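You operate a simulated robot arm through the tools that you are given. There is no shell and no other tool. Be economical: measure what you need, move in short steps, check, and stop when the job is done.

You run a simulated robot arm. Do the job below in one go: nothing can be reset, and whatever is moved stays where it is left.

TASK
Open the guide flap.

It is judged by the outcome, as a careful person would: the job done as asked, and still so three seconds after it is handed in. It fails if anything else is knocked over, pushed out of place, dropped, spilled or broken.

THE ROBOT
A 6-joint arm with a two-finger parallel gripper on a trunk, on a base that drives. Base frame: it is fixed to the floor where the robot stands at the start and does not move with it; the origin is under the middle of the robot, x ahead of it, y to its left, z up. Lengths are in mm, angles in degrees, forces in N, time in s.
Its first joint turns from -166.0 to 166.0 degrees. Places, roughly: guide flap [700, 0, 1000]. Payload 3.43 kg.
The tool frame sits at the grasp point between the pads (the TCP): z along the fingers, y along the line on which they close. The tips reach 34 mm beyond it. The gripper opens to 128 mm. The fingers are 24 mm wide and 12 mm thick; the gripper's body (48 by 130 mm) begins 96 mm behind the TCP.
Orientation is that of the tool frame in the base frame, as [roll, pitch, yaw] about the fixed x, y, z axes, in that order (R = Rz(yaw) Ry(pitch) Rx(roll)). With the fingers straight down and closing along the base's y, the tool's x points along the base's -x, its y along +y and its z along -z.

THE INTERFACE
- The arm moves only by the tool nudge_tool. Its argument "series" is a list of rows, each a list of 7 numbers: the opening, from 0 (shut) to 1 (fully open), then the shift along the tool's x, y, z in mm, then the turn, a rotation vector about the tool's x, y, z in degrees. In form: [[jaw, dx, dy, dz, rx, ry, rz], ...]. A call has 1 to 8 rows; each row shifts and turns the commanded pose from where the row before left it, along the tool's axes as they then stand. A row lasts 0.2 s, in which the tool goes at most 50 mm and 8.6 degrees; a call with a longer step from one row to the next is refused whole, and so is a gripper value outside its range. Where a pose cannot be reached the arm comes as near as it can. A force on the tool above 40 N (or 10 N above the force at the start of the call, whichever is more), or a blocked arm, ends the call early, and 0.2 s more pass. Each finger travels about 153 mm/s and halts on what it meets, pressing with about 34 N; the grip force reading is that of the motor and also rises with nothing between the fingers. The clock runs only during rows and for 0.2 s after the last one: add rows that do not move to give the fingers time. It gives the time, the measured TCP pose, the force on the tool (base axes), the opening and the grip force at its end, in the units of the frame above (readings bear some noise).
- Cameras (640 x 400 px; columns grow to the right, rows downward): "scene" is now at [167.6, 187.4, 1228]; the picture's right is [-0.35, -0.94, 0.00], its down [-0.26, 0.09, -0.96] and it looks along [0.90, -0.33, -0.27] (base axes); focal length 263 px, centre (320, 200). "wrist" rides on the gripper at [76, -11, -160] in the tool frame; the picture's right is [0.15, 0.99, 0.00], its down [-0.88, 0.13, -0.46] and it looks along [-0.45, 0.07, 0.89] (tool axes); focal length 234 px, centre (320, 200). There is no depth. A picture from a camera that has moved, and an enlarged one, comes with that camera's place and axes in the base frame and with its lens.
- capture(camera): a new picture of that camera. It takes no simulated time.
- drive_base(legs): drives the robot by 1 to 6 legs, each [ahead, left, turn to the left] in mm, mm and degrees, along the robot's own axes; the way and the turn of a leg run together, so that a leg with both is an arc; at most 1500 mm and 180 degrees a leg. The arm and the cameras ride along, it lands a little off, and it stops where it bumps. It gives what a move gives.
- pan_tilt(pan, tilt): turns the head with the scene camera to pan (to the left, within 143 degrees either way) and tilt (down, from -29 to 69), counted from straight ahead of the robot. It gives what a move gives.
- zoom(camera, box): a new picture of the part [left, top, right, bottom] of that camera's present view, enlarged. It takes no simulated time.
- finish_job(): hands the job in; it is judged then, once.

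Work in short steps. Places have to be worked out from the pictures, the camera data and where the tool is seen: move nearer, look again, correct. Check each grasp and each placing, and mend what went wrong. You have 120 turns and 98 pictures in all, those below and enlarged ones among them. Open the gripper and draw the arm clear of the work before you hand the job in, unless the task says otherwise; then end with one line.

The tools are called after "Call:" by a JSON object that holds its "api" and its "payload". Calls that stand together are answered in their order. nudge_tool: Moves the arm, as the interface text tells. Its arguments: {"type":"object","properties":{"series":{"type":"array"}},"required":["series"]} The other tools are called the same way: drive_base (legs) drives the base; pan_tilt (pan, tilt) turns the head that bears the scene camera; capture (camera) takes a picture; zoom (camera, box) takes an enlarged picture of a part of a camera's view; finish_job () hands the job in.

At the start:

```text
time: 0.0
ee_pos: [669.0, 134.0, 1125.6]
tcp_rot: [-180.0, 0.0, -180.0]
contact_force: [0.7, -0.1, -0.1]
opening: 128.0
gripper_force: 0.1
robot x, y, heading: [0.4, -0.2, -0.2]
head pan, tilt: [-20.3, 15.8]
```

scene: 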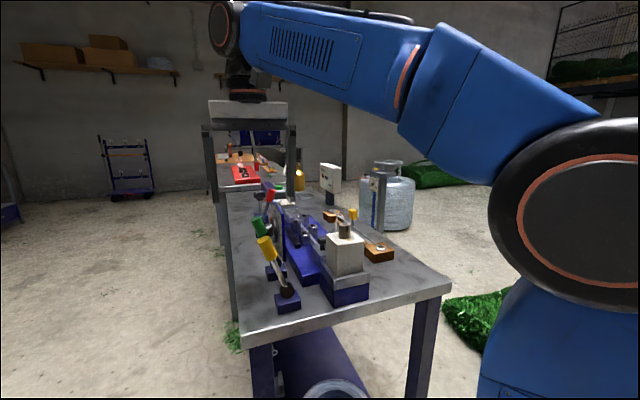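
wrist: 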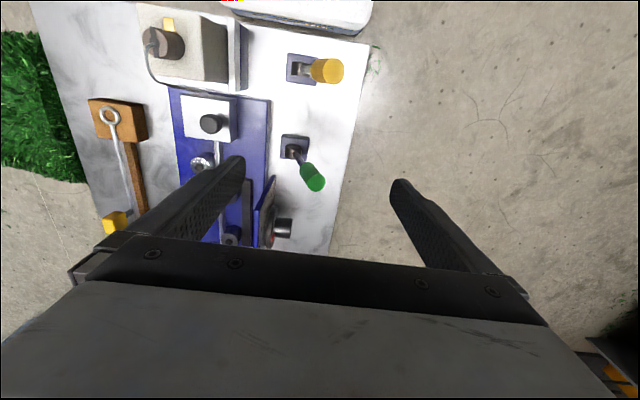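

The scene shows a bench with a machine, levers and perhaps a flap; I enlarge both views to find the guide flap.

Call:
{"api": "zoom", "payload": {"camera": "scene", "box": [220, 150, 420, 320]}}

Call:
{"api": "zoom", "payload": {"camera": "wrist", "box": [80, 0, 380, 250]}}

```text
2.35 times, centred on (320, 235) of scene
camera zoom: at [167.6, 187.4, 1228.0], right [-0.35, -0.94, 0.0], down [-0.26, 0.09, -0.96], along [0.9, -0.33, -0.27], focal length 618 px, centre (320, 118)
```

zoom: 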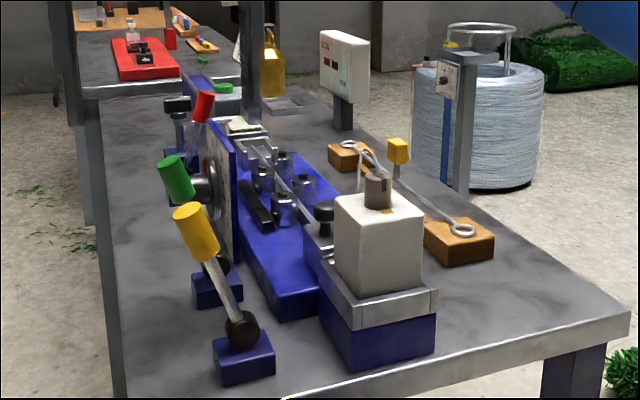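

```text
1.60 times, centred on (230, 125) of wrist
camera zoom: at [593.5, 122.4, 1284.2], right [-0.15, 0.99, 0.0], down [0.88, 0.13, 0.46], along [0.45, 0.07, -0.89], focal length 375 px, centre (464, 320)
```

zoom: 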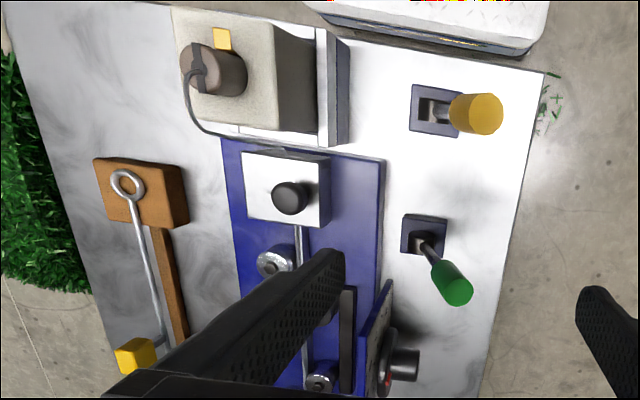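

The flap should be around the rollers on the blue machine bed. I shift the tool over y≈0, a little higher and back, to see it between the fingers.

Call:
{"api": "nudge_tool", "payload": {"series": [[1, 0, 0, -40, 0, 0, 0], [1, 0, -40, -20, 0, 0, 0], [1, 0, -45, 0, 0, 0, 0], [1, 0, -45, 0, 0, 0, 0], [1, 30, 0, 0, 0, 0, 0], [1, 40, 0, 0, 0, 0, 0], [1, 0, 0, 0, 0, 0, 0]]}}

Call:
{"api": "capture", "payload": {"camera": "wrist"}}

Call:
{"api": "zoom", "payload": {"camera": "scene", "box": [260, 180, 360, 260]}}

```text
time: 1.6
ee_pos: [598.0, 4.3, 1165.9]
tcp_rot: [179.9, 0.2, 179.9]
contact_force: [-0.6, -0.2, -0.2]
opening: 127.9
gripper_force: 0.0
out of reach, approached as far as the arm can: row 2, 6
robot x, y, heading: [2.2, -0.5, -0.3]
head pan, tilt: [-20.3, 15.8]
```

```text
93 pictures are left
camera wrist: at [521.3, -9.0, 1326.2], right [-0.15, 0.99, 0.0], down [0.88, 0.13, 0.46], along [0.46, 0.07, -0.89], focal length 234 px, centre (320, 200)
```

wrist: 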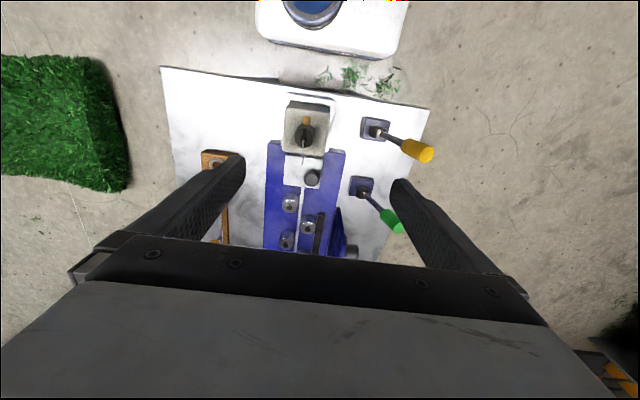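

```text
5.00 times, centred on (310, 220) of scene
camera zoom: at [167.7, 187.4, 1228.0], right [-0.35, -0.94, 0.0], down [-0.26, 0.09, -0.96], along [0.9, -0.33, -0.27], focal length 1314 px, centre (370, 100)
```

zoom: 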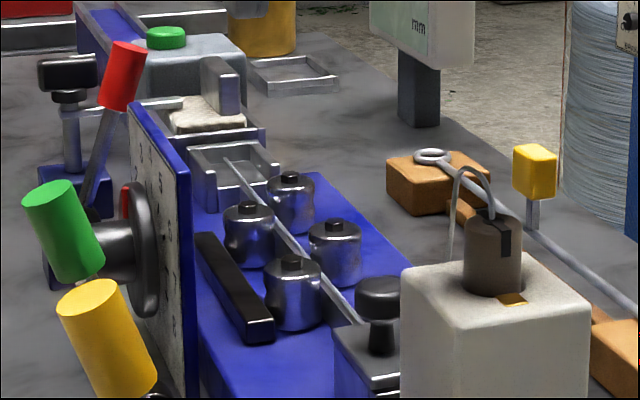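

I come forward and lower, with the tips still about 1075 mm, well above everything, to view the knobbed plate and rollers up close.

Call:
{"api": "nudge_tool", "payload": {"series": [[1, -40, 0, 0, 0, 0, 0], [1, -40, 10, 0, 0, 0, 0], [1, -20, 10, 40, 0, 0, 0], [1, 0, 0, 0, 0, 0, 0]]}}

Call:
{"api": "zoom", "payload": {"camera": "wrist", "box": [160, 0, 460, 250]}}

```text
time: 2.6
ee_pos: [699.2, 23.5, 1128.6]
tcp_rot: [-180.0, 0.0, -180.0]
contact_force: [-0.3, 0.6, 0.2]
opening: 128.1
gripper_force: 0.1
robot x, y, heading: [-0.7, 0.1, -0.0]
head pan, tilt: [-20.3, 15.8]
```

```text
1.60 times, centred on (310, 125) of wrist
camera zoom: at [623.1, 11.2, 1288.5], right [-0.15, 0.99, 0.0], down [0.88, 0.13, 0.46], along [0.45, 0.07, -0.89], focal length 375 px, centre (336, 320)
```

zoom: 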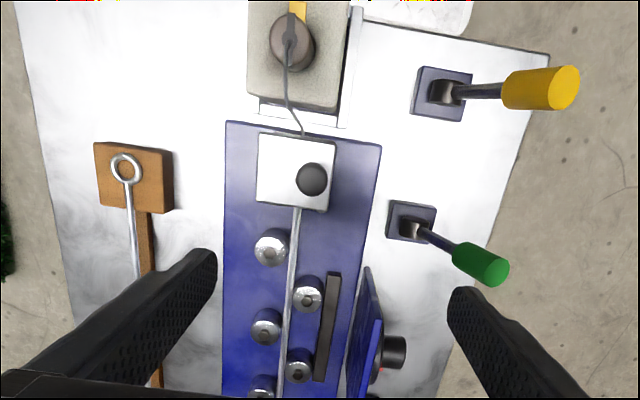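

The light square plate with the black knob, over the wire's entry, looks like the guide flap. I enlarge it in both views to find its hinge side.

Call:
{"api": "zoom", "payload": {"camera": "wrist", "box": [255, 70, 345, 140]}}

Call:
{"api": "zoom", "payload": {"camera": "scene", "box": [290, 210, 350, 250]}}

```text
5.71 times, centred on (300, 105) of wrist
camera zoom: at [623.1, 11.2, 1288.5], right [-0.15, 0.99, 0.0], down [0.88, 0.13, 0.46], along [0.45, 0.07, -0.89], focal length 1338 px, centre (434, 743)
```

zoom: 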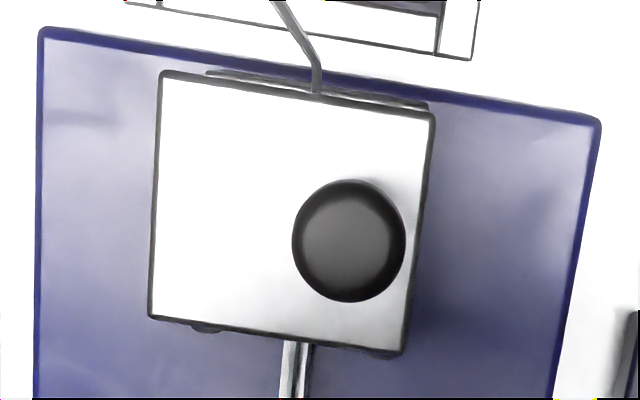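

```text
10.00 times, centred on (320, 230) of scene
camera zoom: at [167.5, 187.4, 1228.0], right [-0.35, -0.94, 0.0], down [-0.26, 0.09, -0.96], along [0.9, -0.33, -0.27], focal length 2628 px, centre (320, -100)
```

zoom: 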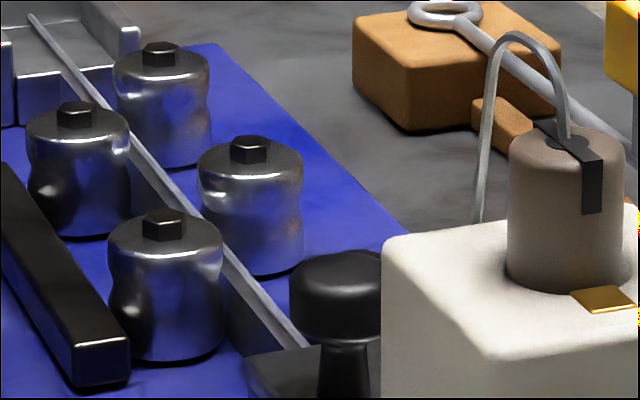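

I need a side view of the plate. I raise the arm and drive 300 mm left so the head camera sees past the white block.

Call:
{"api": "nudge_tool", "payload": {"series": [[1, 30, 0, -40, 0, 0, 0], [1, 30, 0, -20, 0, 0, 0], [1, 0, 0, 0, 0, 0, 0]]}}

Call:
{"api": "drive_base", "payload": {"legs": [[0, 300, 0]]}}

Call:
{"api": "pan_tilt", "payload": {"pan": -45, "tilt": 22}}

Call:
{"api": "capture", "payload": {"camera": "scene"}}

```text
time: 3.4
ee_pos: [640.5, 21.7, 1172.2]
tcp_rot: [179.9, 0.3, -180.0]
contact_force: [1.0, 0.0, -0.3]
opening: 128.0
gripper_force: 0.0
out of reach, approached as far as the arm can: row 2
robot x, y, heading: [-4.0, 2.1, 0.0]
head pan, tilt: [-20.3, 15.8]
```

```text
time: 5.5
ee_pos: [640.4, 323.5, 1170.6]
tcp_rot: [179.8, 0.2, -180.0]
contact_force: [0.5, -0.2, 0.1]
opening: 128.0
gripper_force: 0.0
robot x, y, heading: [-0.2, 301.4, -0.2]
head pan, tilt: [-20.3, 15.8]
```

```text
time: 6.3
ee_pos: [640.0, 323.2, 1172.4]
tcp_rot: [179.8, 0.3, -179.9]
contact_force: [-0.9, -0.3, -0.4]
opening: 128.2
gripper_force: 0.1
robot x, y, heading: [-2.1, 299.6, -0.1]
head pan, tilt: [-45.0, 22.0]
```

```text
88 pictures are left
camera scene: at [145.4, 454.7, 1218.1], right [-0.71, -0.71, 0.0], down [-0.27, 0.26, -0.93], along [0.66, -0.65, -0.37], focal length 263 px, centre (320, 200)
```

scene: 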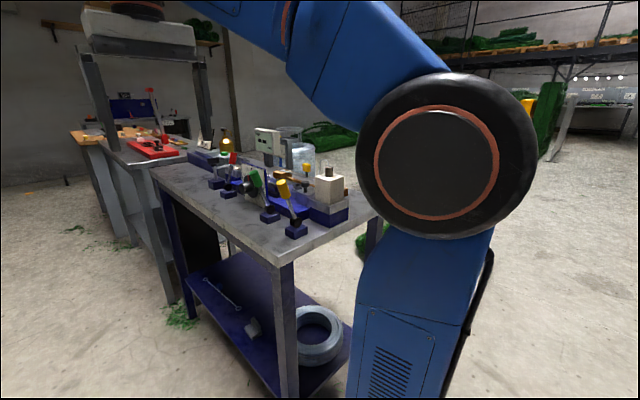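

I enlarge the machine region here.

Call:
{"api": "zoom", "payload": {"camera": "scene", "box": [190, 140, 370, 250]}}

Call:
{"api": "zoom", "payload": {"camera": "scene", "box": [270, 170, 340, 220]}}

```text
3.56 times, centred on (280, 195) of scene
camera zoom: at [145.4, 454.7, 1218.1], right [-0.71, -0.71, 0.0], down [-0.27, 0.26, -0.93], along [0.66, -0.65, -0.37], focal length 934 px, centre (462, 218)
```

zoom: 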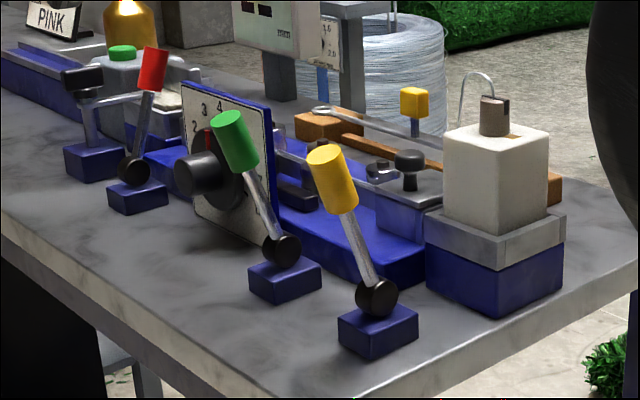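

```text
8.00 times, centred on (305, 195) of scene
camera zoom: at [145.4, 454.7, 1218.1], right [-0.71, -0.71, 0.0], down [-0.27, 0.26, -0.93], along [0.66, -0.65, -0.37], focal length 2103 px, centre (440, 240)
```

zoom: 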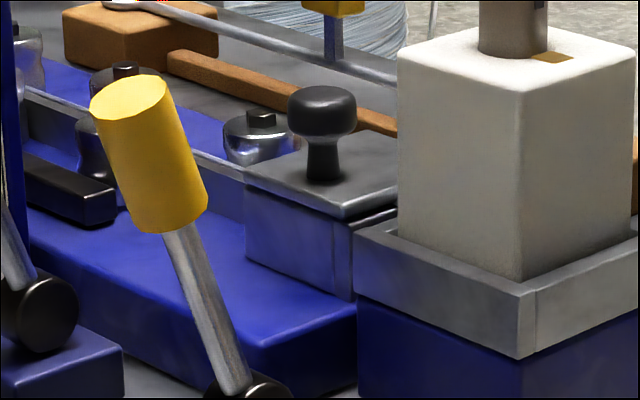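

The flap is a hinged lid (about x 627–686, y −43…16, top z≈972) whose knob (head ≈23 mm wide, top z≈997) sits at about (659, 0), so the hinge is at the −y edge. I'll grip the knob with the fingers along x and swing it toward −y; I drive half-way back and turn the wrist by 90°.

Call:
{"api": "drive_base", "payload": {"legs": [[0, -150, 0]]}}

Call:
{"api": "nudge_tool", "payload": {"series": [[1, 0, 0, 0, 0, 0, 8.5], [1, 0, 0, 0, 0, 0, 8.5], [1, 0, 0, 0, 0, 0, 8.5], [1, 0, 0, 0, 0, 0, 8.5], [1, 0, 0, 0, 0, 0, 8.5], [1, 0, 0, 0, 0, 0, 8.5], [1, 0, 0, 0, 0, 0, 8.5], [1, 0, 0, 0, 0, 0, 8.5]]}}

Call:
{"api": "nudge_tool", "payload": {"series": [[0.6, 0, 0, 0, 0, 0, 8.5], [0.4, 0, 0, 0, 0, 0, 8.5], [0.35, 0, 0, 0, 0, 0, 5], [0.35, 0, 0, 0, 0, 0, 0], [0.35, 0, 0, 0, 0, 0, 0]]}}

Call:
{"api": "pan_tilt", "payload": {"pan": -32, "tilt": 20}}

Call:
{"api": "capture", "payload": {"camera": "scene"}}

```text
time: 7.7
ee_pos: [640.7, 174.4, 1171.8]
tcp_rot: [179.8, 0.2, 179.9]
contact_force: [0.0, 0.3, 0.0]
opening: 128.0
gripper_force: 0.1
robot x, y, heading: [0.7, 150.3, 0.2]
head pan, tilt: [-45.0, 22.0]
```

```text
time: 9.5
ee_pos: [640.7, 172.8, 1173.2]
tcp_rot: [179.6, 0.1, 111.9]
contact_force: [-0.2, 0.2, -0.3]
opening: 127.9
gripper_force: 0.0
robot x, y, heading: [-1.9, 151.3, -0.0]
head pan, tilt: [-45.0, 22.0]
```

```text
time: 10.7
ee_pos: [641.8, 173.4, 1172.5]
tcp_rot: [179.6, -0.1, 90.0]
contact_force: [0.0, 0.5, 0.5]
opening: 44.5
gripper_force: 0.2
robot x, y, heading: [5.5, 152.8, -0.1]
head pan, tilt: [-45.0, 22.0]
```

```text
time: 11.5
ee_pos: [641.5, 173.2, 1173.4]
tcp_rot: [179.6, 0.0, 90.0]
contact_force: [-0.8, -0.1, -0.2]
opening: 44.9
gripper_force: 0.0
robot x, y, heading: [-2.4, 151.3, 0.1]
head pan, tilt: [-32.0, 20.0]
```

```text
85 pictures are left
camera scene: at [159.0, 321.4, 1221.3], right [-0.53, -0.85, 0.0], down [-0.29, 0.18, -0.94], along [0.8, -0.5, -0.34], focal length 263 px, centre (320, 200)
```

scene: 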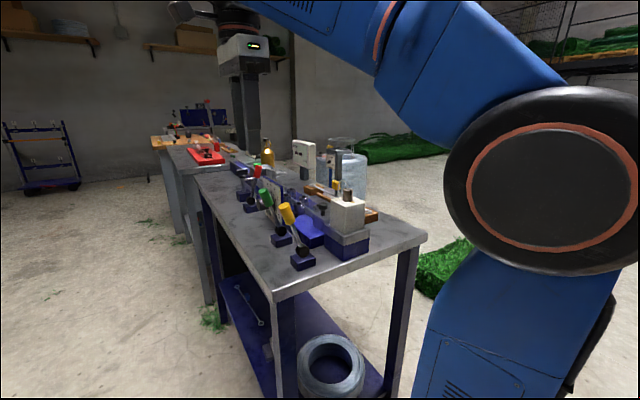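

Now tool x is base +y and tool y is base +x. I move over to y≈30, x≈659, keeping the height, and look from the wrist.

Call:
{"api": "nudge_tool", "payload": {"series": [[0.35, -45, 5, 0, 0, 0, 0], [0.35, -45, 5, 0, 0, 0, 0], [0.35, -45, 5, 20, 0, 0, 0], [0.35, -8, 3, 20, 0, 0, 0], [0.35, 0, 0, 0, 0, 0, 0]]}}

Call:
{"api": "capture", "payload": {"camera": "wrist"}}

Call:
{"api": "zoom", "payload": {"camera": "scene", "box": [240, 150, 390, 260]}}

```text
time: 12.7
ee_pos: [660.5, 30.7, 1131.3]
tcp_rot: [179.6, -0.1, 90.0]
contact_force: [-0.2, 0.3, 0.5]
opening: 45.0
gripper_force: 0.1
robot x, y, heading: [-2.2, 152.5, -0.1]
head pan, tilt: [-32.0, 20.0]
```

```text
84 pictures are left
camera wrist: at [647.5, 104.5, 1290.9], right [0.99, 0.15, 0.01], down [0.13, -0.88, 0.46], along [0.07, -0.45, -0.89], focal length 234 px, centre (320, 200)
```

wrist: 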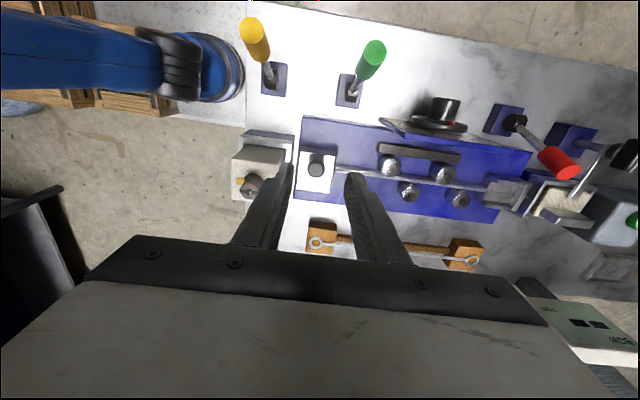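

```text
3.64 times, centred on (315, 205) of scene
camera zoom: at [159.0, 321.4, 1221.3], right [-0.53, -0.85, 0.0], down [-0.29, 0.18, -0.94], along [0.8, -0.5, -0.34], focal length 956 px, centre (338, 182)
```

zoom: 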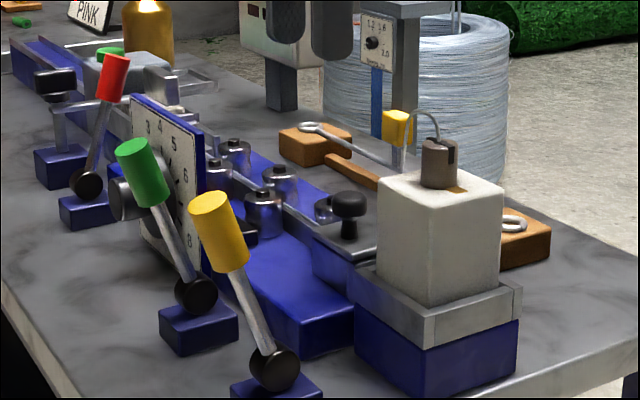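

The knob computes to (658, 2) again. I enlarge to see the wire and the gap to the white block.

Call:
{"api": "zoom", "payload": {"camera": "wrist", "box": [270, 120, 380, 200]}}

```text
5.00 times, centred on (325, 160) of wrist
camera zoom: at [647.5, 104.5, 1290.9], right [0.99, 0.15, 0.01], down [0.13, -0.88, 0.46], along [0.07, -0.45, -0.89], focal length 1171 px, centre (295, 400)
```

zoom: 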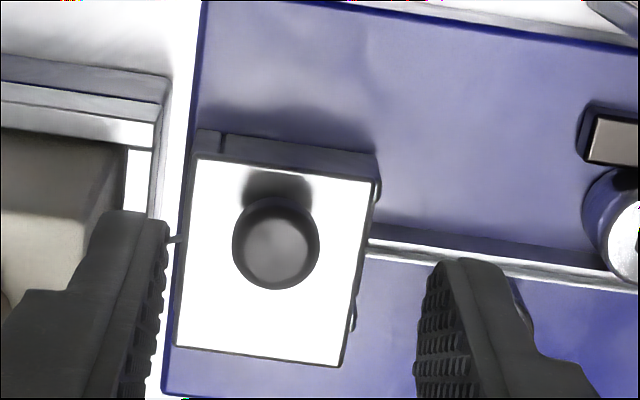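

Hinge knuckles show at the −y edge, and the wire leaves at about (631, −13, 965), leaning back. I narrow the jaw to 35 mm and come over the knob to tips ≈1000.

Call:
{"api": "nudge_tool", "payload": {"series": [[0.28, -14, -1, 30, 0, 0, 0], [0.28, -12, -1, 35, 0, 0, 0], [0.28, 0, 0, 30, 0, 0, 0], [0.28, 0, 0, 0, 0, 0, 0]]}}

Call:
{"api": "zoom", "payload": {"camera": "wrist", "box": [240, 120, 400, 240]}}

Call:
{"api": "zoom", "payload": {"camera": "scene", "box": [270, 150, 390, 240]}}

```text
time: 13.7
ee_pos: [658.3, 4.9, 1038.3]
tcp_rot: [179.6, -0.1, 89.9]
contact_force: [-0.6, -0.2, 1.2]
opening: 35.6
gripper_force: 0.1
robot x, y, heading: [-0.1, 150.0, 0.2]
head pan, tilt: [-32.0, 20.0]
```

```text
3.33 times, centred on (320, 180) of wrist
camera zoom: at [646.0, 80.5, 1197.1], right [0.99, 0.15, 0.01], down [0.13, -0.88, 0.46], along [0.07, -0.45, -0.89], focal length 781 px, centre (320, 267)
```

zoom: 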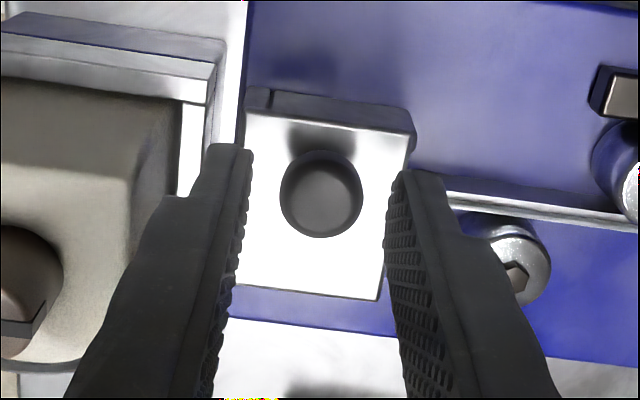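

```text
4.44 times, centred on (330, 195) of scene
camera zoom: at [159.0, 321.4, 1221.3], right [-0.53, -0.85, 0.0], down [-0.29, 0.18, -0.94], along [0.8, -0.5, -0.34], focal length 1168 px, centre (276, 222)
```

zoom: 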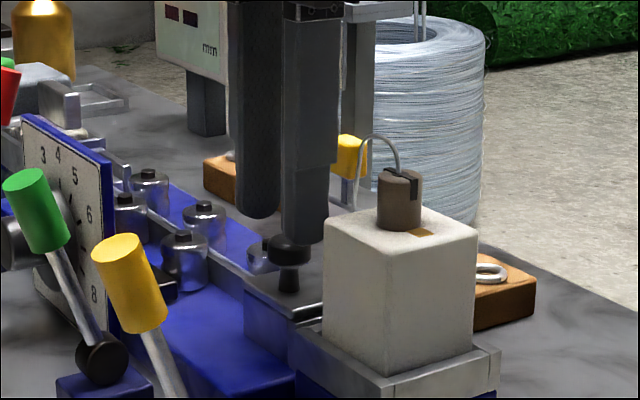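

Aligned: knob computed at (659, 2). I descend 23 mm (tips ≈ 981, plate at ≈972) and close.

Call:
{"api": "nudge_tool", "payload": {"series": [[0.28, -1, 0, 12, 0, 0, 0], [0.28, -1, 0, 11, 0, 0, 0], [0.28, 0, 0, 0, 0, 0, 0], [0.1, 0, 0, 0, 0, 0, 0], [0.1, 0, 0, 0, 0, 0, 0], [0.1, 0, 0, 0, 0, 0, 0]]}}

Call:
{"api": "zoom", "payload": {"camera": "wrist", "box": [240, 120, 400, 240]}}

Call:
{"api": "zoom", "payload": {"camera": "scene", "box": [290, 170, 370, 230]}}

```text
time: 15.1
ee_pos: [659.7, 4.1, 1013.6]
tcp_rot: [179.6, 0.0, 90.0]
contact_force: [20.0, -0.2, 5.8]
opening: 22.8
gripper_force: 45.2
robot x, y, heading: [-1.2, 153.3, -0.1]
head pan, tilt: [-32.0, 20.0]
```

```text
3.33 times, centred on (320, 180) of wrist
camera zoom: at [647.3, 77.5, 1173.9], right [0.99, 0.15, 0.01], down [0.13, -0.88, 0.46], along [0.07, -0.45, -0.89], focal length 781 px, centre (320, 267)
```

zoom: 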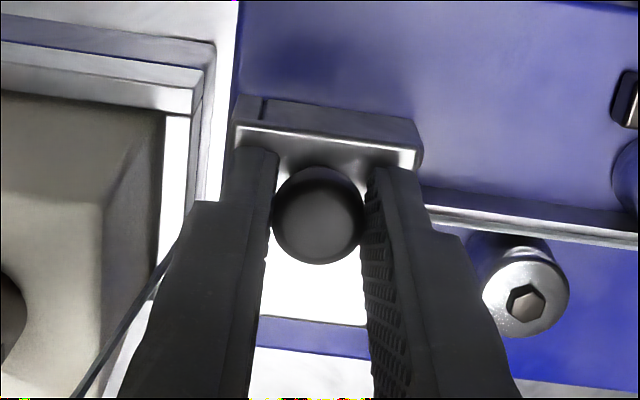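

```text
6.67 times, centred on (330, 200) of scene
camera zoom: at [159.8, 321.5, 1221.2], right [-0.53, -0.85, 0.0], down [-0.29, 0.18, -0.94], along [0.8, -0.5, -0.34], focal length 1752 px, centre (253, 200)
```

zoom: 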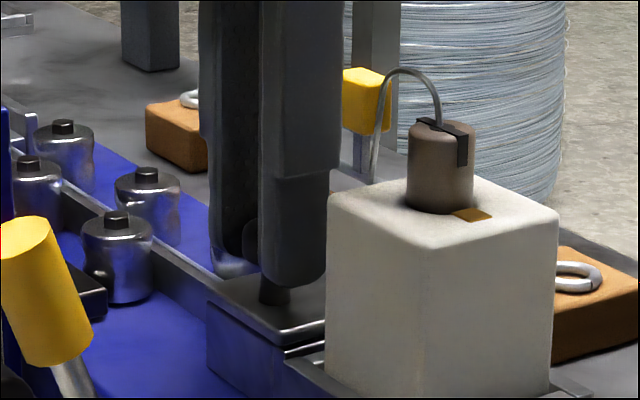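

The knob is held (22.8 mm), with the wire about 8 mm clear of the finger. I start the swing about the hinge (y≈−43, z≈969), rolling the tool along with the flap by 12°.

Call:
{"api": "nudge_tool", "payload": {"series": [[0.1, -2.5, 1, -2.35, 0, 3, 0], [0.1, -2.5, 0, -2.35, 0, 3, 0], [0.1, -2.5, 0, -2.35, 0, 3, 0], [0.1, -2.5, 0, -2.35, 0, 3, 0], [0.1, 0, 0, 0, 0, 0, 0]]}}

Call:
{"api": "zoom", "payload": {"camera": "wrist", "box": [240, 120, 400, 240]}}

Call:
{"api": "zoom", "payload": {"camera": "scene", "box": [290, 170, 370, 230]}}

```text
time: 16.3
ee_pos: [659.2, -7.6, 1021.7]
tcp_rot: [179.6, -12.0, 90.0]
contact_force: [18.6, -2.6, 23.8]
opening: 23.1
gripper_force: 44.8
robot x, y, heading: [0.4, 152.5, -0.0]
head pan, tilt: [-32.0, 20.0]
```

```text
3.33 times, centred on (320, 180) of wrist
camera zoom: at [647.2, 31.4, 1194.5], right [0.99, 0.14, 0.04], down [0.13, -0.96, 0.26], along [0.07, -0.25, -0.96], focal length 781 px, centre (320, 267)
```

zoom: 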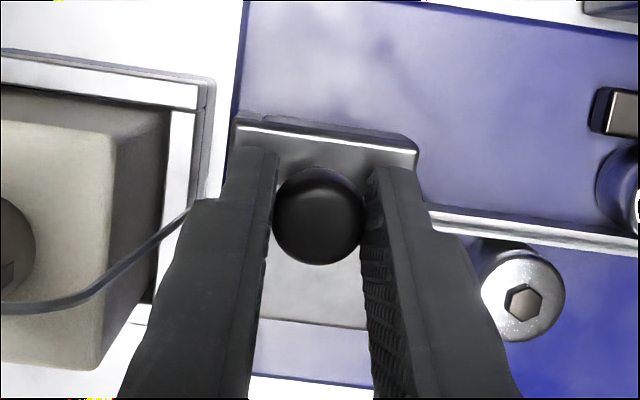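

```text
6.67 times, centred on (330, 200) of scene
camera zoom: at [159.1, 321.5, 1221.3], right [-0.53, -0.85, 0.0], down [-0.29, 0.18, -0.94], along [0.8, -0.5, -0.34], focal length 1752 px, centre (253, 200)
```

zoom: 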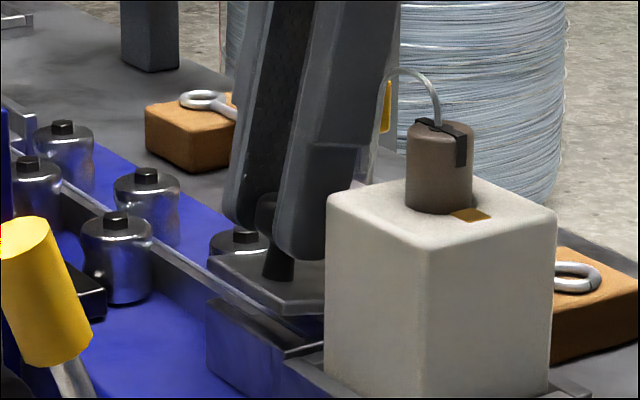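

The flap lifts with the knob and the wire stays clear. I continue the arc by 24° in small steps.

Call:
{"api": "nudge_tool", "payload": {"series": [[0.1, -3.3, 1, -3.1, 0, 4, 0], [0.1, -3.3, 0, -3.1, 0, 4, 0], [0.1, -3.3, 0, -3.1, 0, 4, 0], [0.1, -3.3, 0, -3.1, 0, 4, 0], [0.1, -3.3, 0, -3.1, 0, 4, 0], [0.1, -3.3, 0, -3.1, 0, 4, 0], [0.1, 0, 0, 0, 0, 0, 0]]}}

Call:
{"api": "zoom", "payload": {"camera": "scene", "box": [270, 150, 390, 240]}}

Call:
{"api": "capture", "payload": {"camera": "wrist"}}

```text
time: 17.9
ee_pos: [659.8, -32.9, 1031.9]
tcp_rot: [179.5, -36.3, 90.3]
contact_force: [1.4, -16.6, 4.5]
opening: 23.1
gripper_force: 44.9
robot x, y, heading: [-0.9, 152.3, -0.1]
head pan, tilt: [-32.0, 20.0]
```

```text
4.44 times, centred on (330, 195) of scene
camera zoom: at [158.9, 320.8, 1221.4], right [-0.53, -0.85, 0.0], down [-0.29, 0.18, -0.94], along [0.8, -0.5, -0.34], focal length 1168 px, centre (276, 222)
```

zoom: 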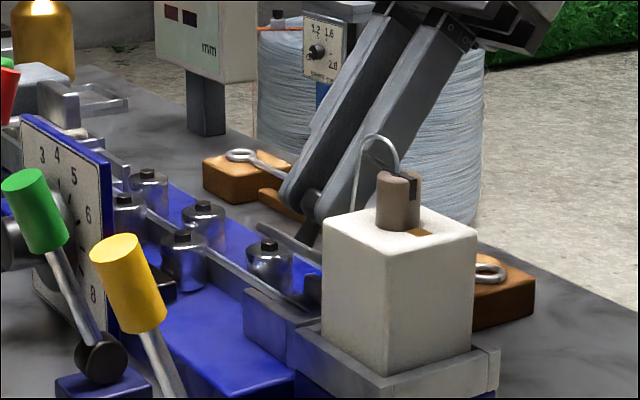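

```text
74 pictures are left
camera wrist: at [647.5, -68.1, 1205.7], right [0.99, 0.12, 0.09], down [0.13, -0.98, -0.15], along [0.07, 0.16, -0.98], focal length 234 px, centre (320, 200)
```

wrist: 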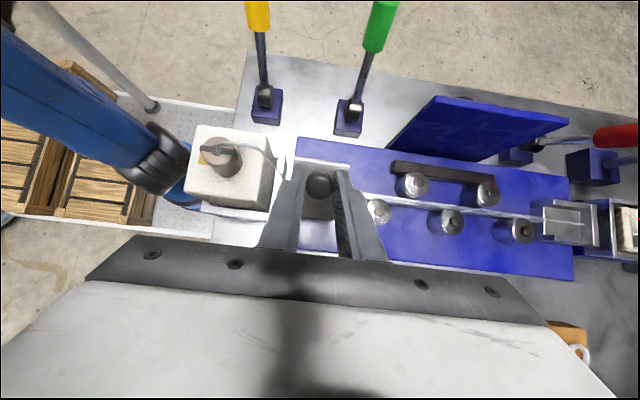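

The arc fits a hinge at about (−42, 966). The flap is at ~36°; I continue 24° more.

Call:
{"api": "nudge_tool", "payload": {"series": [[0.1, -3.4, 0, -3.1, 0, 4, 0], [0.1, -3.4, 0, -3.1, 0, 4, 0], [0.1, -3.4, 0, -3.1, 0, 4, 0], [0.1, -3.4, 0, -3.1, 0, 4, 0], [0.1, -3.4, 0, -3.1, 0, 4, 0], [0.1, -3.4, 0, -3.1, 0, 4, 0], [0.1, 0, 0, 0, 0, 0, 0]]}}

Call:
{"api": "zoom", "payload": {"camera": "scene", "box": [270, 130, 420, 240]}}

Call:
{"api": "capture", "payload": {"camera": "wrist"}}

```text
time: 18.7
ee_pos: [659.8, -41.7, 1027.0]
tcp_rot: [179.5, -48.7, 90.5]
contact_force: [-17.0, -1.8, 9.5]
opening: 23.4
gripper_force: 44.8
out of reach, approached as far as the arm can: row 3, 4
robot x, y, heading: [-1.4, 153.8, -0.0]
head pan, tilt: [-32.0, 20.0]
stopped in row 4: the force on the tool passed its limit (the readings are from after the stop); the commanded pose is now the measured one
```

```text
3.64 times, centred on (345, 185) of scene
camera zoom: at [157.7, 321.5, 1221.4], right [-0.53, -0.85, 0.0], down [-0.29, 0.18, -0.94], along [0.8, -0.5, -0.34], focal length 956 px, centre (229, 254)
```

zoom: 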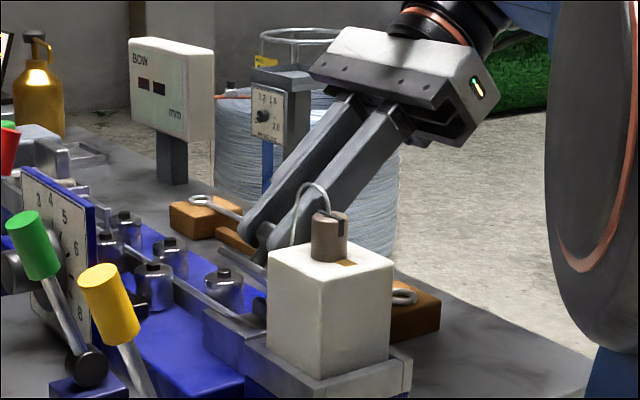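

```text
72 pictures are left
camera wrist: at [647.5, -113.3, 1190.7], right [0.99, 0.1, 0.12], down [0.13, -0.92, -0.36], along [0.07, 0.37, -0.93], focal length 234 px, centre (320, 200)
```

wrist: 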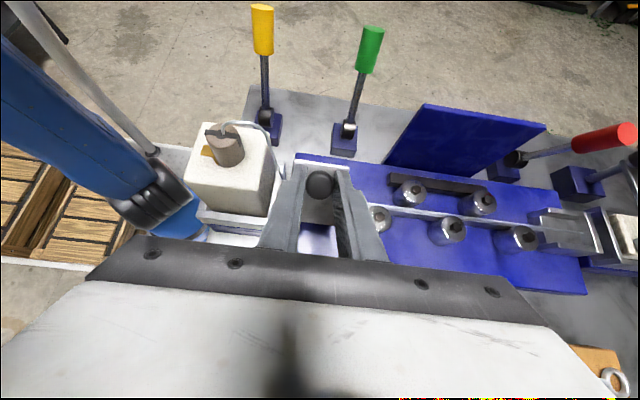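

The arm ran out of wrist reach at 49° tilt. The pads close on x, so the knob can pivot between them: I keep the tilt and translate along the arc in small steps.

Call:
{"api": "nudge_tool", "payload": {"series": [[0.1, -1.9, 0, -3.8, 0, 0, 0], [0.1, -1.9, 0, -3.8, 0, 0, 0], [0.1, -2.6, 0, -3.3, 0, 0, 0], [0.1, -2.6, 0, -3.3, 0, 0, 0], [0.1, 0, 0, 0, 0, 0, 0]]}}

Call:
{"api": "zoom", "payload": {"camera": "scene", "box": [270, 130, 420, 240]}}

Call:
{"api": "zoom", "payload": {"camera": "wrist", "box": [240, 120, 400, 240]}}

```text
time: 19.9
ee_pos: [660.4, -41.1, 1028.5]
tcp_rot: [179.3, -48.7, 90.4]
contact_force: [-33.1, 1.4, 11.7]
opening: 23.1
gripper_force: 45.4
out of reach, approached as far as the arm can: row 1, 2, 3, 4
robot x, y, heading: [-1.9, 150.4, -0.0]
head pan, tilt: [-32.0, 20.0]
```

```text
3.64 times, centred on (345, 185) of scene
camera zoom: at [157.2, 321.7, 1221.5], right [-0.53, -0.85, 0.0], down [-0.29, 0.18, -0.94], along [0.8, -0.5, -0.34], focal length 956 px, centre (229, 254)
```

zoom: 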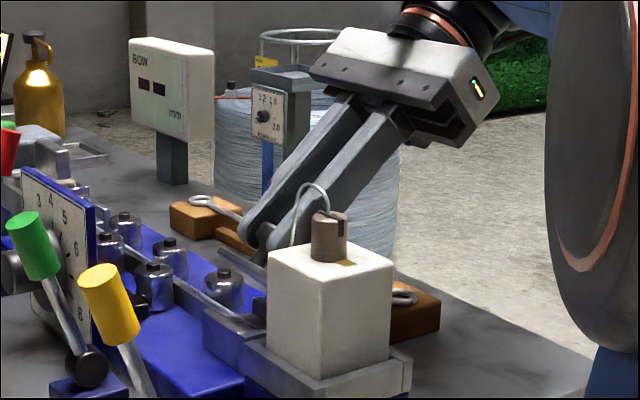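

```text
3.33 times, centred on (320, 180) of wrist
camera zoom: at [647.4, -113.2, 1190.6], right [0.99, 0.1, 0.12], down [0.13, -0.92, -0.36], along [0.07, 0.37, -0.93], focal length 781 px, centre (320, 267)
```

zoom: 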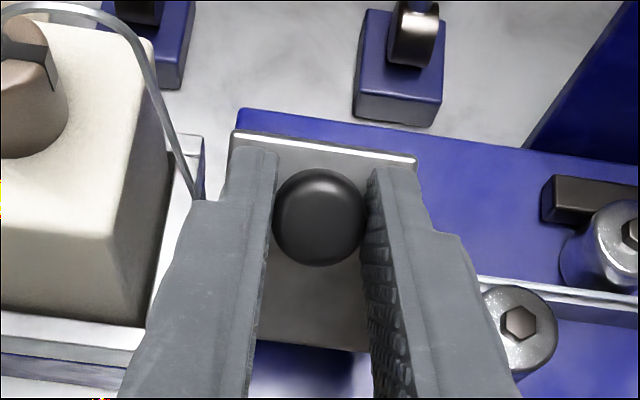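

At 49° tilt the wrist is at its limit, but 36° was fine. I tilt the tool back about the knob by 18°, which should let the commanded knob position (flap ≈60°) be reached.

Call:
{"api": "nudge_tool", "payload": {"series": [[0.1, 1.3, 0, 0.1, 0, -3, 0], [0.1, 1.3, 0, 0, 0, -3, 0], [0.1, 1.3, 0, 0.1, 0, -3, 0], [0.1, 1.3, 0, 0, 0, -3, 0], [0.1, 1.3, 0, 0.1, 0, -3, 0], [0.1, 1.3, 0, 0, 0, -3, 0], [0.1, 0, 0, 0, 0, 0, 0]]}}

Call:
{"api": "zoom", "payload": {"camera": "scene", "box": [270, 130, 420, 240]}}

Call:
{"api": "zoom", "payload": {"camera": "wrist", "box": [240, 120, 400, 240]}}

```text
time: 20.4
ee_pos: [660.0, -39.4, 1028.8]
tcp_rot: [179.6, -46.3, 90.5]
contact_force: [-11.9, 4.1, 5.7]
opening: 22.9
gripper_force: 45.0
robot x, y, heading: [-1.8, 153.4, -0.1]
head pan, tilt: [-32.0, 20.0]
stopped in row 2: the force on the tool passed its limit (the readings are from after the stop); the commanded pose is now the measured one
```

```text
3.64 times, centred on (345, 185) of scene
camera zoom: at [157.8, 322.2, 1221.3], right [-0.53, -0.85, 0.0], down [-0.29, 0.18, -0.94], along [0.8, -0.5, -0.34], focal length 956 px, centre (229, 254)
```

zoom: 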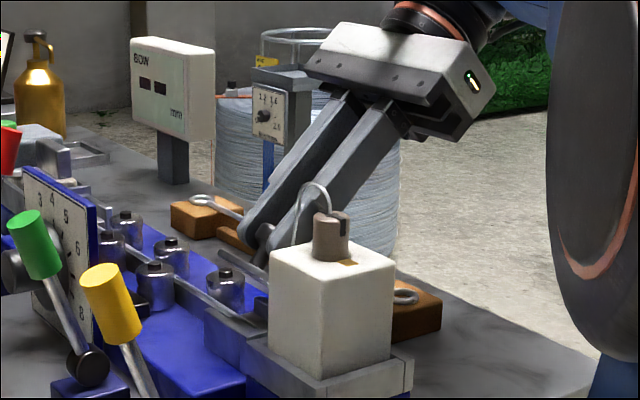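

```text
3.33 times, centred on (320, 180) of wrist
camera zoom: at [647.9, -103.9, 1193.4], right [0.99, 0.1, 0.11], down [0.13, -0.94, -0.32], along [0.07, 0.33, -0.94], focal length 781 px, centre (320, 267)
```

zoom: 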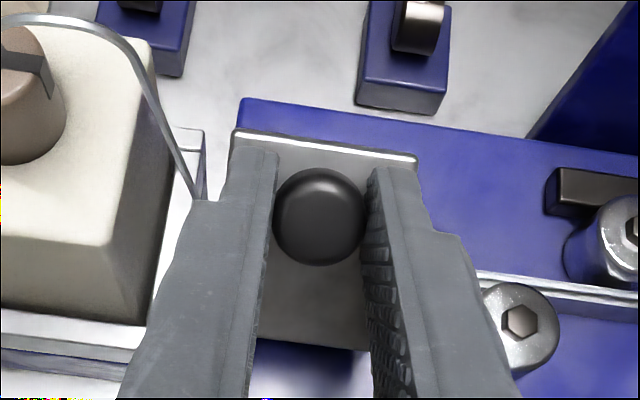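

The stop came from the jump in command; the command is now the measured pose. I tilt back about the knob gently (10°) and see whether the knob pivots in the pads.

Call:
{"api": "nudge_tool", "payload": {"series": [[0.1, 0.9, 0, 0, 0, -2, 0], [0.1, 0.9, 0, 0, 0, -2, 0], [0.1, 0.9, 0, 0, 0, -2, 0], [0.1, 0.9, 0, 0, 0, -2, 0], [0.1, 0.9, 0, 0, 0, -2, 0], [0.1, 0, 0, 0, 0, 0, 0]]}}

Call:
{"api": "zoom", "payload": {"camera": "wrist", "box": [240, 120, 400, 240]}}

```text
time: 21.8
ee_pos: [659.4, -35.9, 1031.4]
tcp_rot: [179.8, -36.2, 90.3]
contact_force: [-27.7, 17.3, -11.8]
opening: 23.2
gripper_force: 44.9
robot x, y, heading: [3.0, 147.7, 0.1]
head pan, tilt: [-32.0, 20.0]
```

```text
3.33 times, centred on (320, 180) of wrist
camera zoom: at [647.9, -71.2, 1204.7], right [0.99, 0.12, 0.09], down [0.13, -0.98, -0.15], along [0.07, 0.16, -0.98], focal length 781 px, centre (320, 267)
```

zoom: 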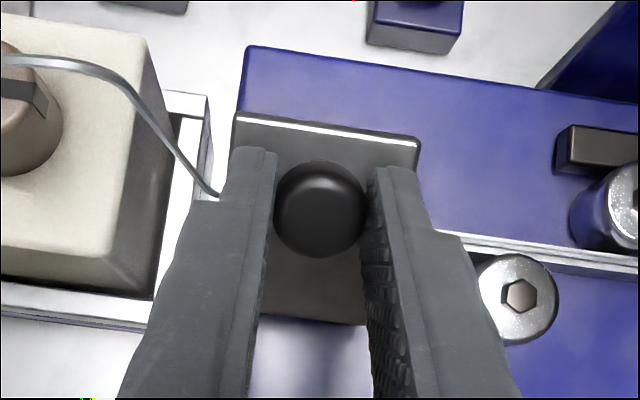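

The knob does pivot in the pads. At 36° tilt I translate along the arc, about 16° of flap first, easing the x strain.

Call:
{"api": "nudge_tool", "payload": {"series": [[0.1, -1.9, -1, -2.9, 0, 0, 0], [0.1, -1.9, 0, -2.9, 0, 0, 0], [0.1, -2.2, 0, -2.6, 0, 0, 0], [0.1, -2.2, 0, -2.6, 0, 0, 0], [0.1, 0, 0, 0, 0, 0, 0]]}}

Call:
{"api": "zoom", "payload": {"camera": "wrist", "box": [240, 120, 400, 240]}}

Call:
{"api": "zoom", "payload": {"camera": "scene", "box": [290, 160, 370, 220]}}

```text
time: 23.0
ee_pos: [660.1, -50.2, 1035.1]
tcp_rot: [179.6, -36.2, 90.4]
contact_force: [-15.3, 24.1, -0.1]
opening: 22.8
gripper_force: 44.8
robot x, y, heading: [0.5, 154.8, 0.0]
head pan, tilt: [-32.0, 20.0]
```

```text
3.33 times, centred on (320, 180) of wrist
camera zoom: at [647.8, -83.7, 1209.2], right [0.99, 0.12, 0.09], down [0.13, -0.98, -0.15], along [0.07, 0.16, -0.98], focal length 781 px, centre (320, 267)
```

zoom: 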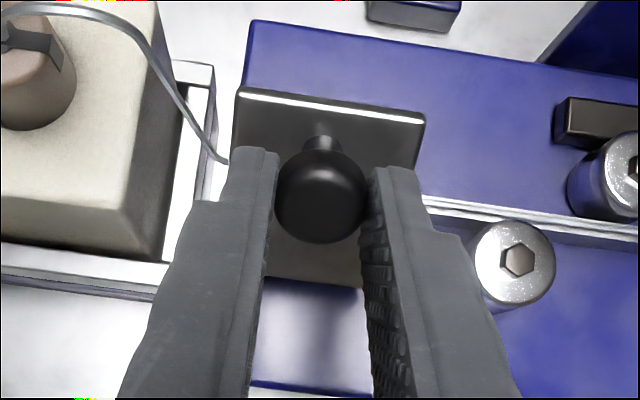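

```text
6.67 times, centred on (330, 190) of scene
camera zoom: at [158.0, 322.8, 1221.2], right [-0.53, -0.85, 0.0], down [-0.29, 0.18, -0.94], along [0.8, -0.5, -0.34], focal length 1752 px, centre (253, 267)
```

zoom: 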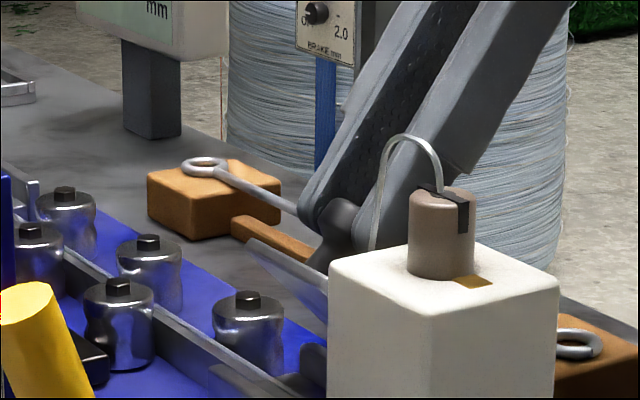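

It works: the flap now stands around 57° with the knob still held. I go on along the arc.

Call:
{"api": "nudge_tool", "payload": {"series": [[0.1, -2.6, 0, -2.3, 0, 0, 0], [0.1, -2.6, 0, -2.3, 0, 0, 0], [0.1, -2.9, 0, -1.9, 0, 0, 0], [0.1, -2.9, 0, -1.9, 0, 0, 0], [0.1, -3.1, 0, -1.5, 0, 0, 0], [0.1, -3.1, 0, -1.5, 0, 0, 0], [0.1, 0, 0, 0, 0, 0, 0]]}}

Call:
{"api": "zoom", "payload": {"camera": "wrist", "box": [240, 120, 400, 240]}}

Call:
{"api": "zoom", "payload": {"camera": "scene", "box": [290, 160, 370, 220]}}

```text
time: 24.6
ee_pos: [659.2, -69.7, 1033.5]
tcp_rot: [179.6, -36.2, 90.5]
contact_force: [-1.4, 17.3, 20.1]
opening: 23.0
gripper_force: 45.1
robot x, y, heading: [-0.3, 151.2, 0.1]
head pan, tilt: [-32.0, 20.0]
```

```text
3.33 times, centred on (320, 180) of wrist
camera zoom: at [647.6, -104.7, 1208.4], right [0.99, 0.12, 0.09], down [0.13, -0.98, -0.15], along [0.07, 0.16, -0.98], focal length 781 px, centre (320, 267)
```

zoom: 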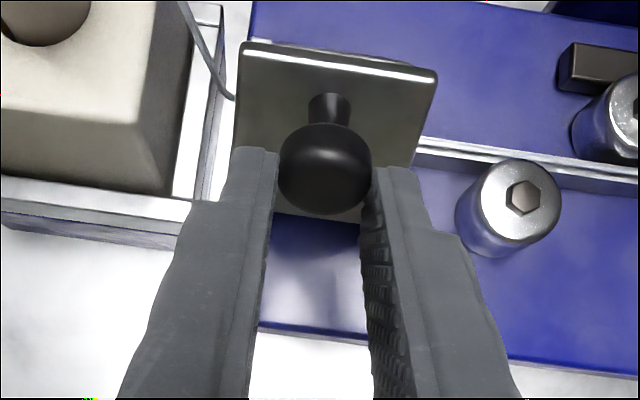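

```text
6.67 times, centred on (330, 190) of scene
camera zoom: at [157.9, 322.7, 1221.2], right [-0.53, -0.85, 0.0], down [-0.29, 0.18, -0.94], along [0.8, -0.5, -0.34], focal length 1752 px, centre (253, 267)
```

zoom: 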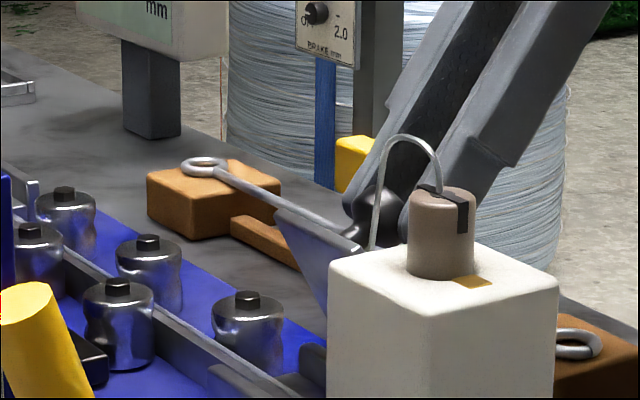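

The flap is near 73°; the knob has drifted toward the edge of the pads but is still held. I continue the arc ~12° more with less inward push.

Call:
{"api": "nudge_tool", "payload": {"series": [[0.1, -2.3, 0, -1.8, 0, 0, 0], [0.1, -2.3, 0, -1.3, 0, 0, 0], [0.1, -2.5, 0, -1, 0, 0, 0], [0.1, -2.5, 0, -1, 0, 0, 0], [0.1, 0, 0, 0, 0, 0, 0]]}}

Call:
{"api": "zoom", "payload": {"camera": "wrist", "box": [240, 120, 400, 240]}}

Call:
{"api": "zoom", "payload": {"camera": "scene", "box": [290, 160, 370, 220]}}

```text
time: 25.8
ee_pos: [660.5, -81.6, 1031.8]
tcp_rot: [179.8, -36.3, 90.3]
contact_force: [-15.3, 12.7, -6.8]
opening: 22.2
gripper_force: 45.0
robot x, y, heading: [-0.5, 150.1, -0.0]
head pan, tilt: [-32.0, 20.0]
```

```text
3.33 times, centred on (320, 180) of wrist
camera zoom: at [648.0, -116.3, 1205.5], right [0.99, 0.12, 0.09], down [0.13, -0.98, -0.15], along [0.07, 0.16, -0.98], focal length 781 px, centre (320, 267)
```

zoom: 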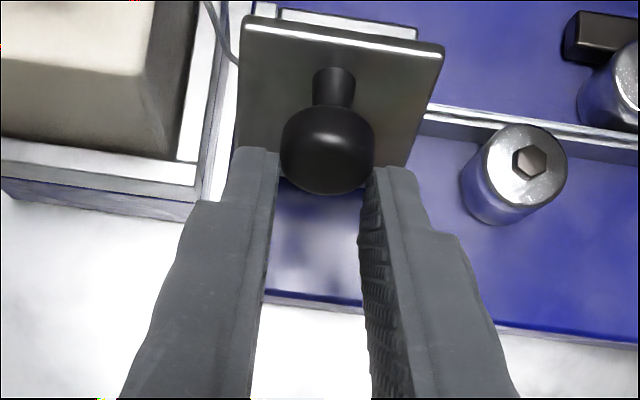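

```text
6.67 times, centred on (330, 190) of scene
camera zoom: at [158.0, 322.2, 1221.3], right [-0.53, -0.85, 0.0], down [-0.29, 0.18, -0.94], along [0.8, -0.5, -0.34], focal length 1752 px, centre (253, 267)
```

zoom: 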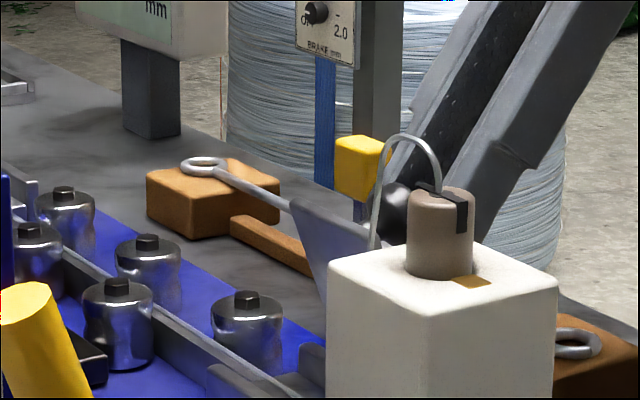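

The flap is at roughly 77–80°, with the knob at the pads' edge. I open a few mm to see whether the flap stays by itself, then re-centre.

Call:
{"api": "nudge_tool", "payload": {"series": [[0.26, 0, 0, 0, 0, 0, 0], [0.26, 0, 0, 0, 0, 0, 0]]}}

Call:
{"api": "zoom", "payload": {"camera": "wrist", "box": [240, 120, 400, 240]}}

```text
time: 26.4
ee_pos: [660.8, -83.0, 1032.1]
tcp_rot: [179.6, -36.2, 90.3]
contact_force: [0.1, -0.5, 1.0]
opening: 33.2
gripper_force: 0.0
robot x, y, heading: [2.1, 151.1, -0.0]
head pan, tilt: [-32.0, 20.0]
```

```text
3.33 times, centred on (320, 180) of wrist
camera zoom: at [648.6, -116.6, 1205.7], right [0.99, 0.12, 0.09], down [0.13, -0.98, -0.15], along [0.07, 0.16, -0.98], focal length 781 px, centre (320, 267)
```

zoom: 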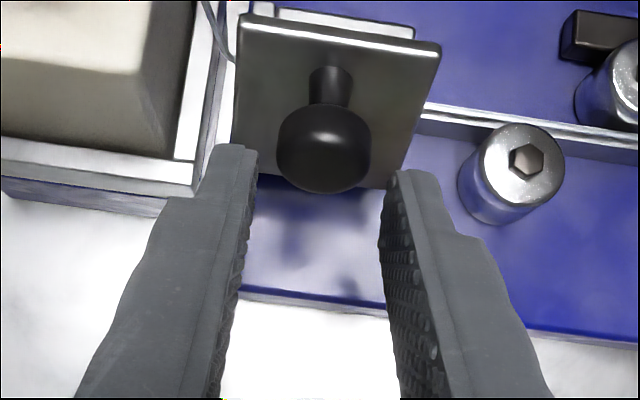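

The flap stays by itself. I back out along the fingers, bring the tool upright, and go up to come round to the +y side and push it on to fully open.

Call:
{"api": "nudge_tool", "payload": {"series": [[0.28, 0, 0, -30, 0, 0, 0], [0.28, 0, 0, -40, 0, 0, 0], [0.2, 0, 0, 0, 0, -7.2, 0], [0.1, 0, 0, 0, 0, -7.2, 0], [0, 0, 0, 0, 0, -7.2, 0], [0, 0, 0, 0, 0, -7.2, 0], [0, 0, 0, 0, 0, -7.4, 0], [0, 0, 0, -30, 0, 0, 0]]}}

Call:
{"api": "zoom", "payload": {"camera": "scene", "box": [270, 150, 390, 240]}}

```text
time: 28.2
ee_pos: [667.7, -101.4, 1079.8]
tcp_rot: [179.9, 0.0, 90.1]
contact_force: [-0.6, -0.4, 0.8]
opening: 0.1
gripper_force: 33.1
out of reach, approached as far as the arm can: row 1, 2
robot x, y, heading: [-0.5, 151.3, -0.2]
head pan, tilt: [-32.0, 20.0]
```

```text
4.44 times, centred on (330, 195) of scene
camera zoom: at [158.5, 321.9, 1221.3], right [-0.53, -0.85, 0.0], down [-0.29, 0.18, -0.94], along [0.8, -0.5, -0.34], focal length 1168 px, centre (276, 222)
```

zoom: 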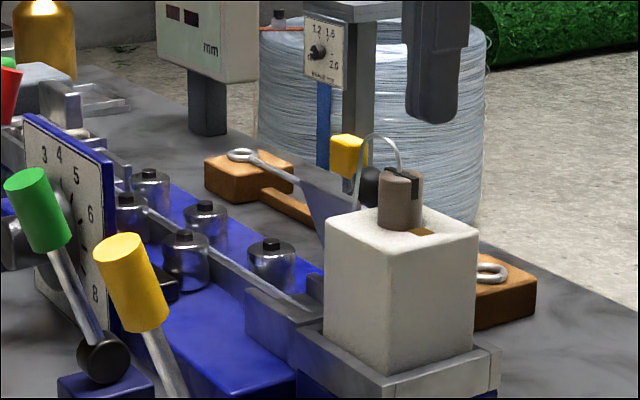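

The flap stands and the tool is clear. I rise, cross over to y≈25 and look.

Call:
{"api": "nudge_tool", "payload": {"series": [[0, 0, -4, -35, 0, 0, 0], [0, 42, -4, 0, 0, 0, 0], [0, 42, 0, 0, 0, 0, 0], [0, 42, 0, 0, 0, 0, 0], [0, 0, 0, 0, 0, 0, 0]]}}

Call:
{"api": "capture", "payload": {"camera": "wrist"}}

Call:
{"api": "zoom", "payload": {"camera": "scene", "box": [270, 150, 390, 240]}}

```text
time: 29.4
ee_pos: [656.6, 23.8, 1115.3]
tcp_rot: [179.8, 0.0, 90.1]
contact_force: [0.4, 0.5, 0.1]
opening: 0.0
gripper_force: 32.8
robot x, y, heading: [1.8, 152.6, 0.1]
head pan, tilt: [-32.0, 20.0]
```

```text
58 pictures are left
camera wrist: at [644.9, 98.8, 1275.9], right [0.99, 0.15, 0.0], down [0.13, -0.88, 0.46], along [0.07, -0.45, -0.89], focal length 234 px, centre (320, 200)
```

wrist: 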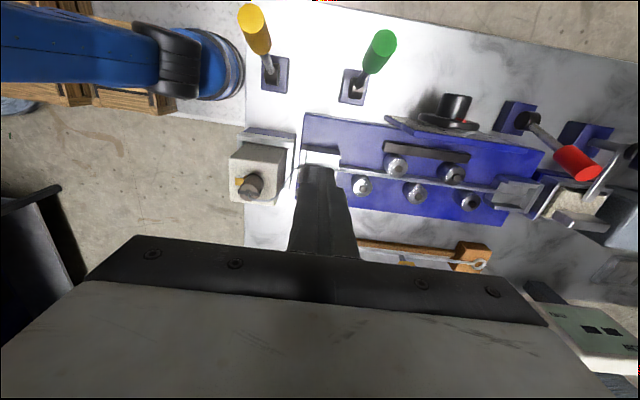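

```text
4.44 times, centred on (330, 195) of scene
camera zoom: at [158.4, 321.9, 1221.3], right [-0.53, -0.85, 0.0], down [-0.29, 0.18, -0.94], along [0.8, -0.5, -0.34], focal length 1168 px, centre (276, 222)
```

zoom: 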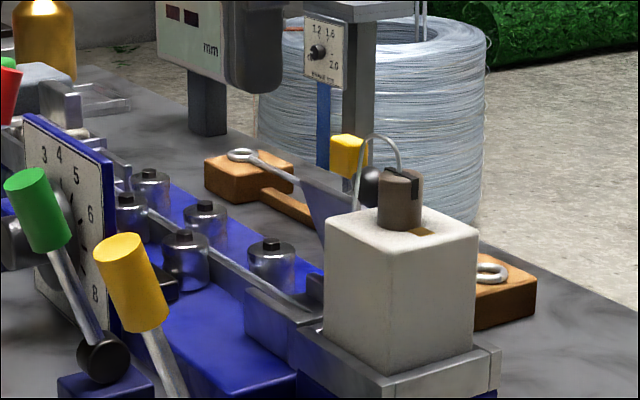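

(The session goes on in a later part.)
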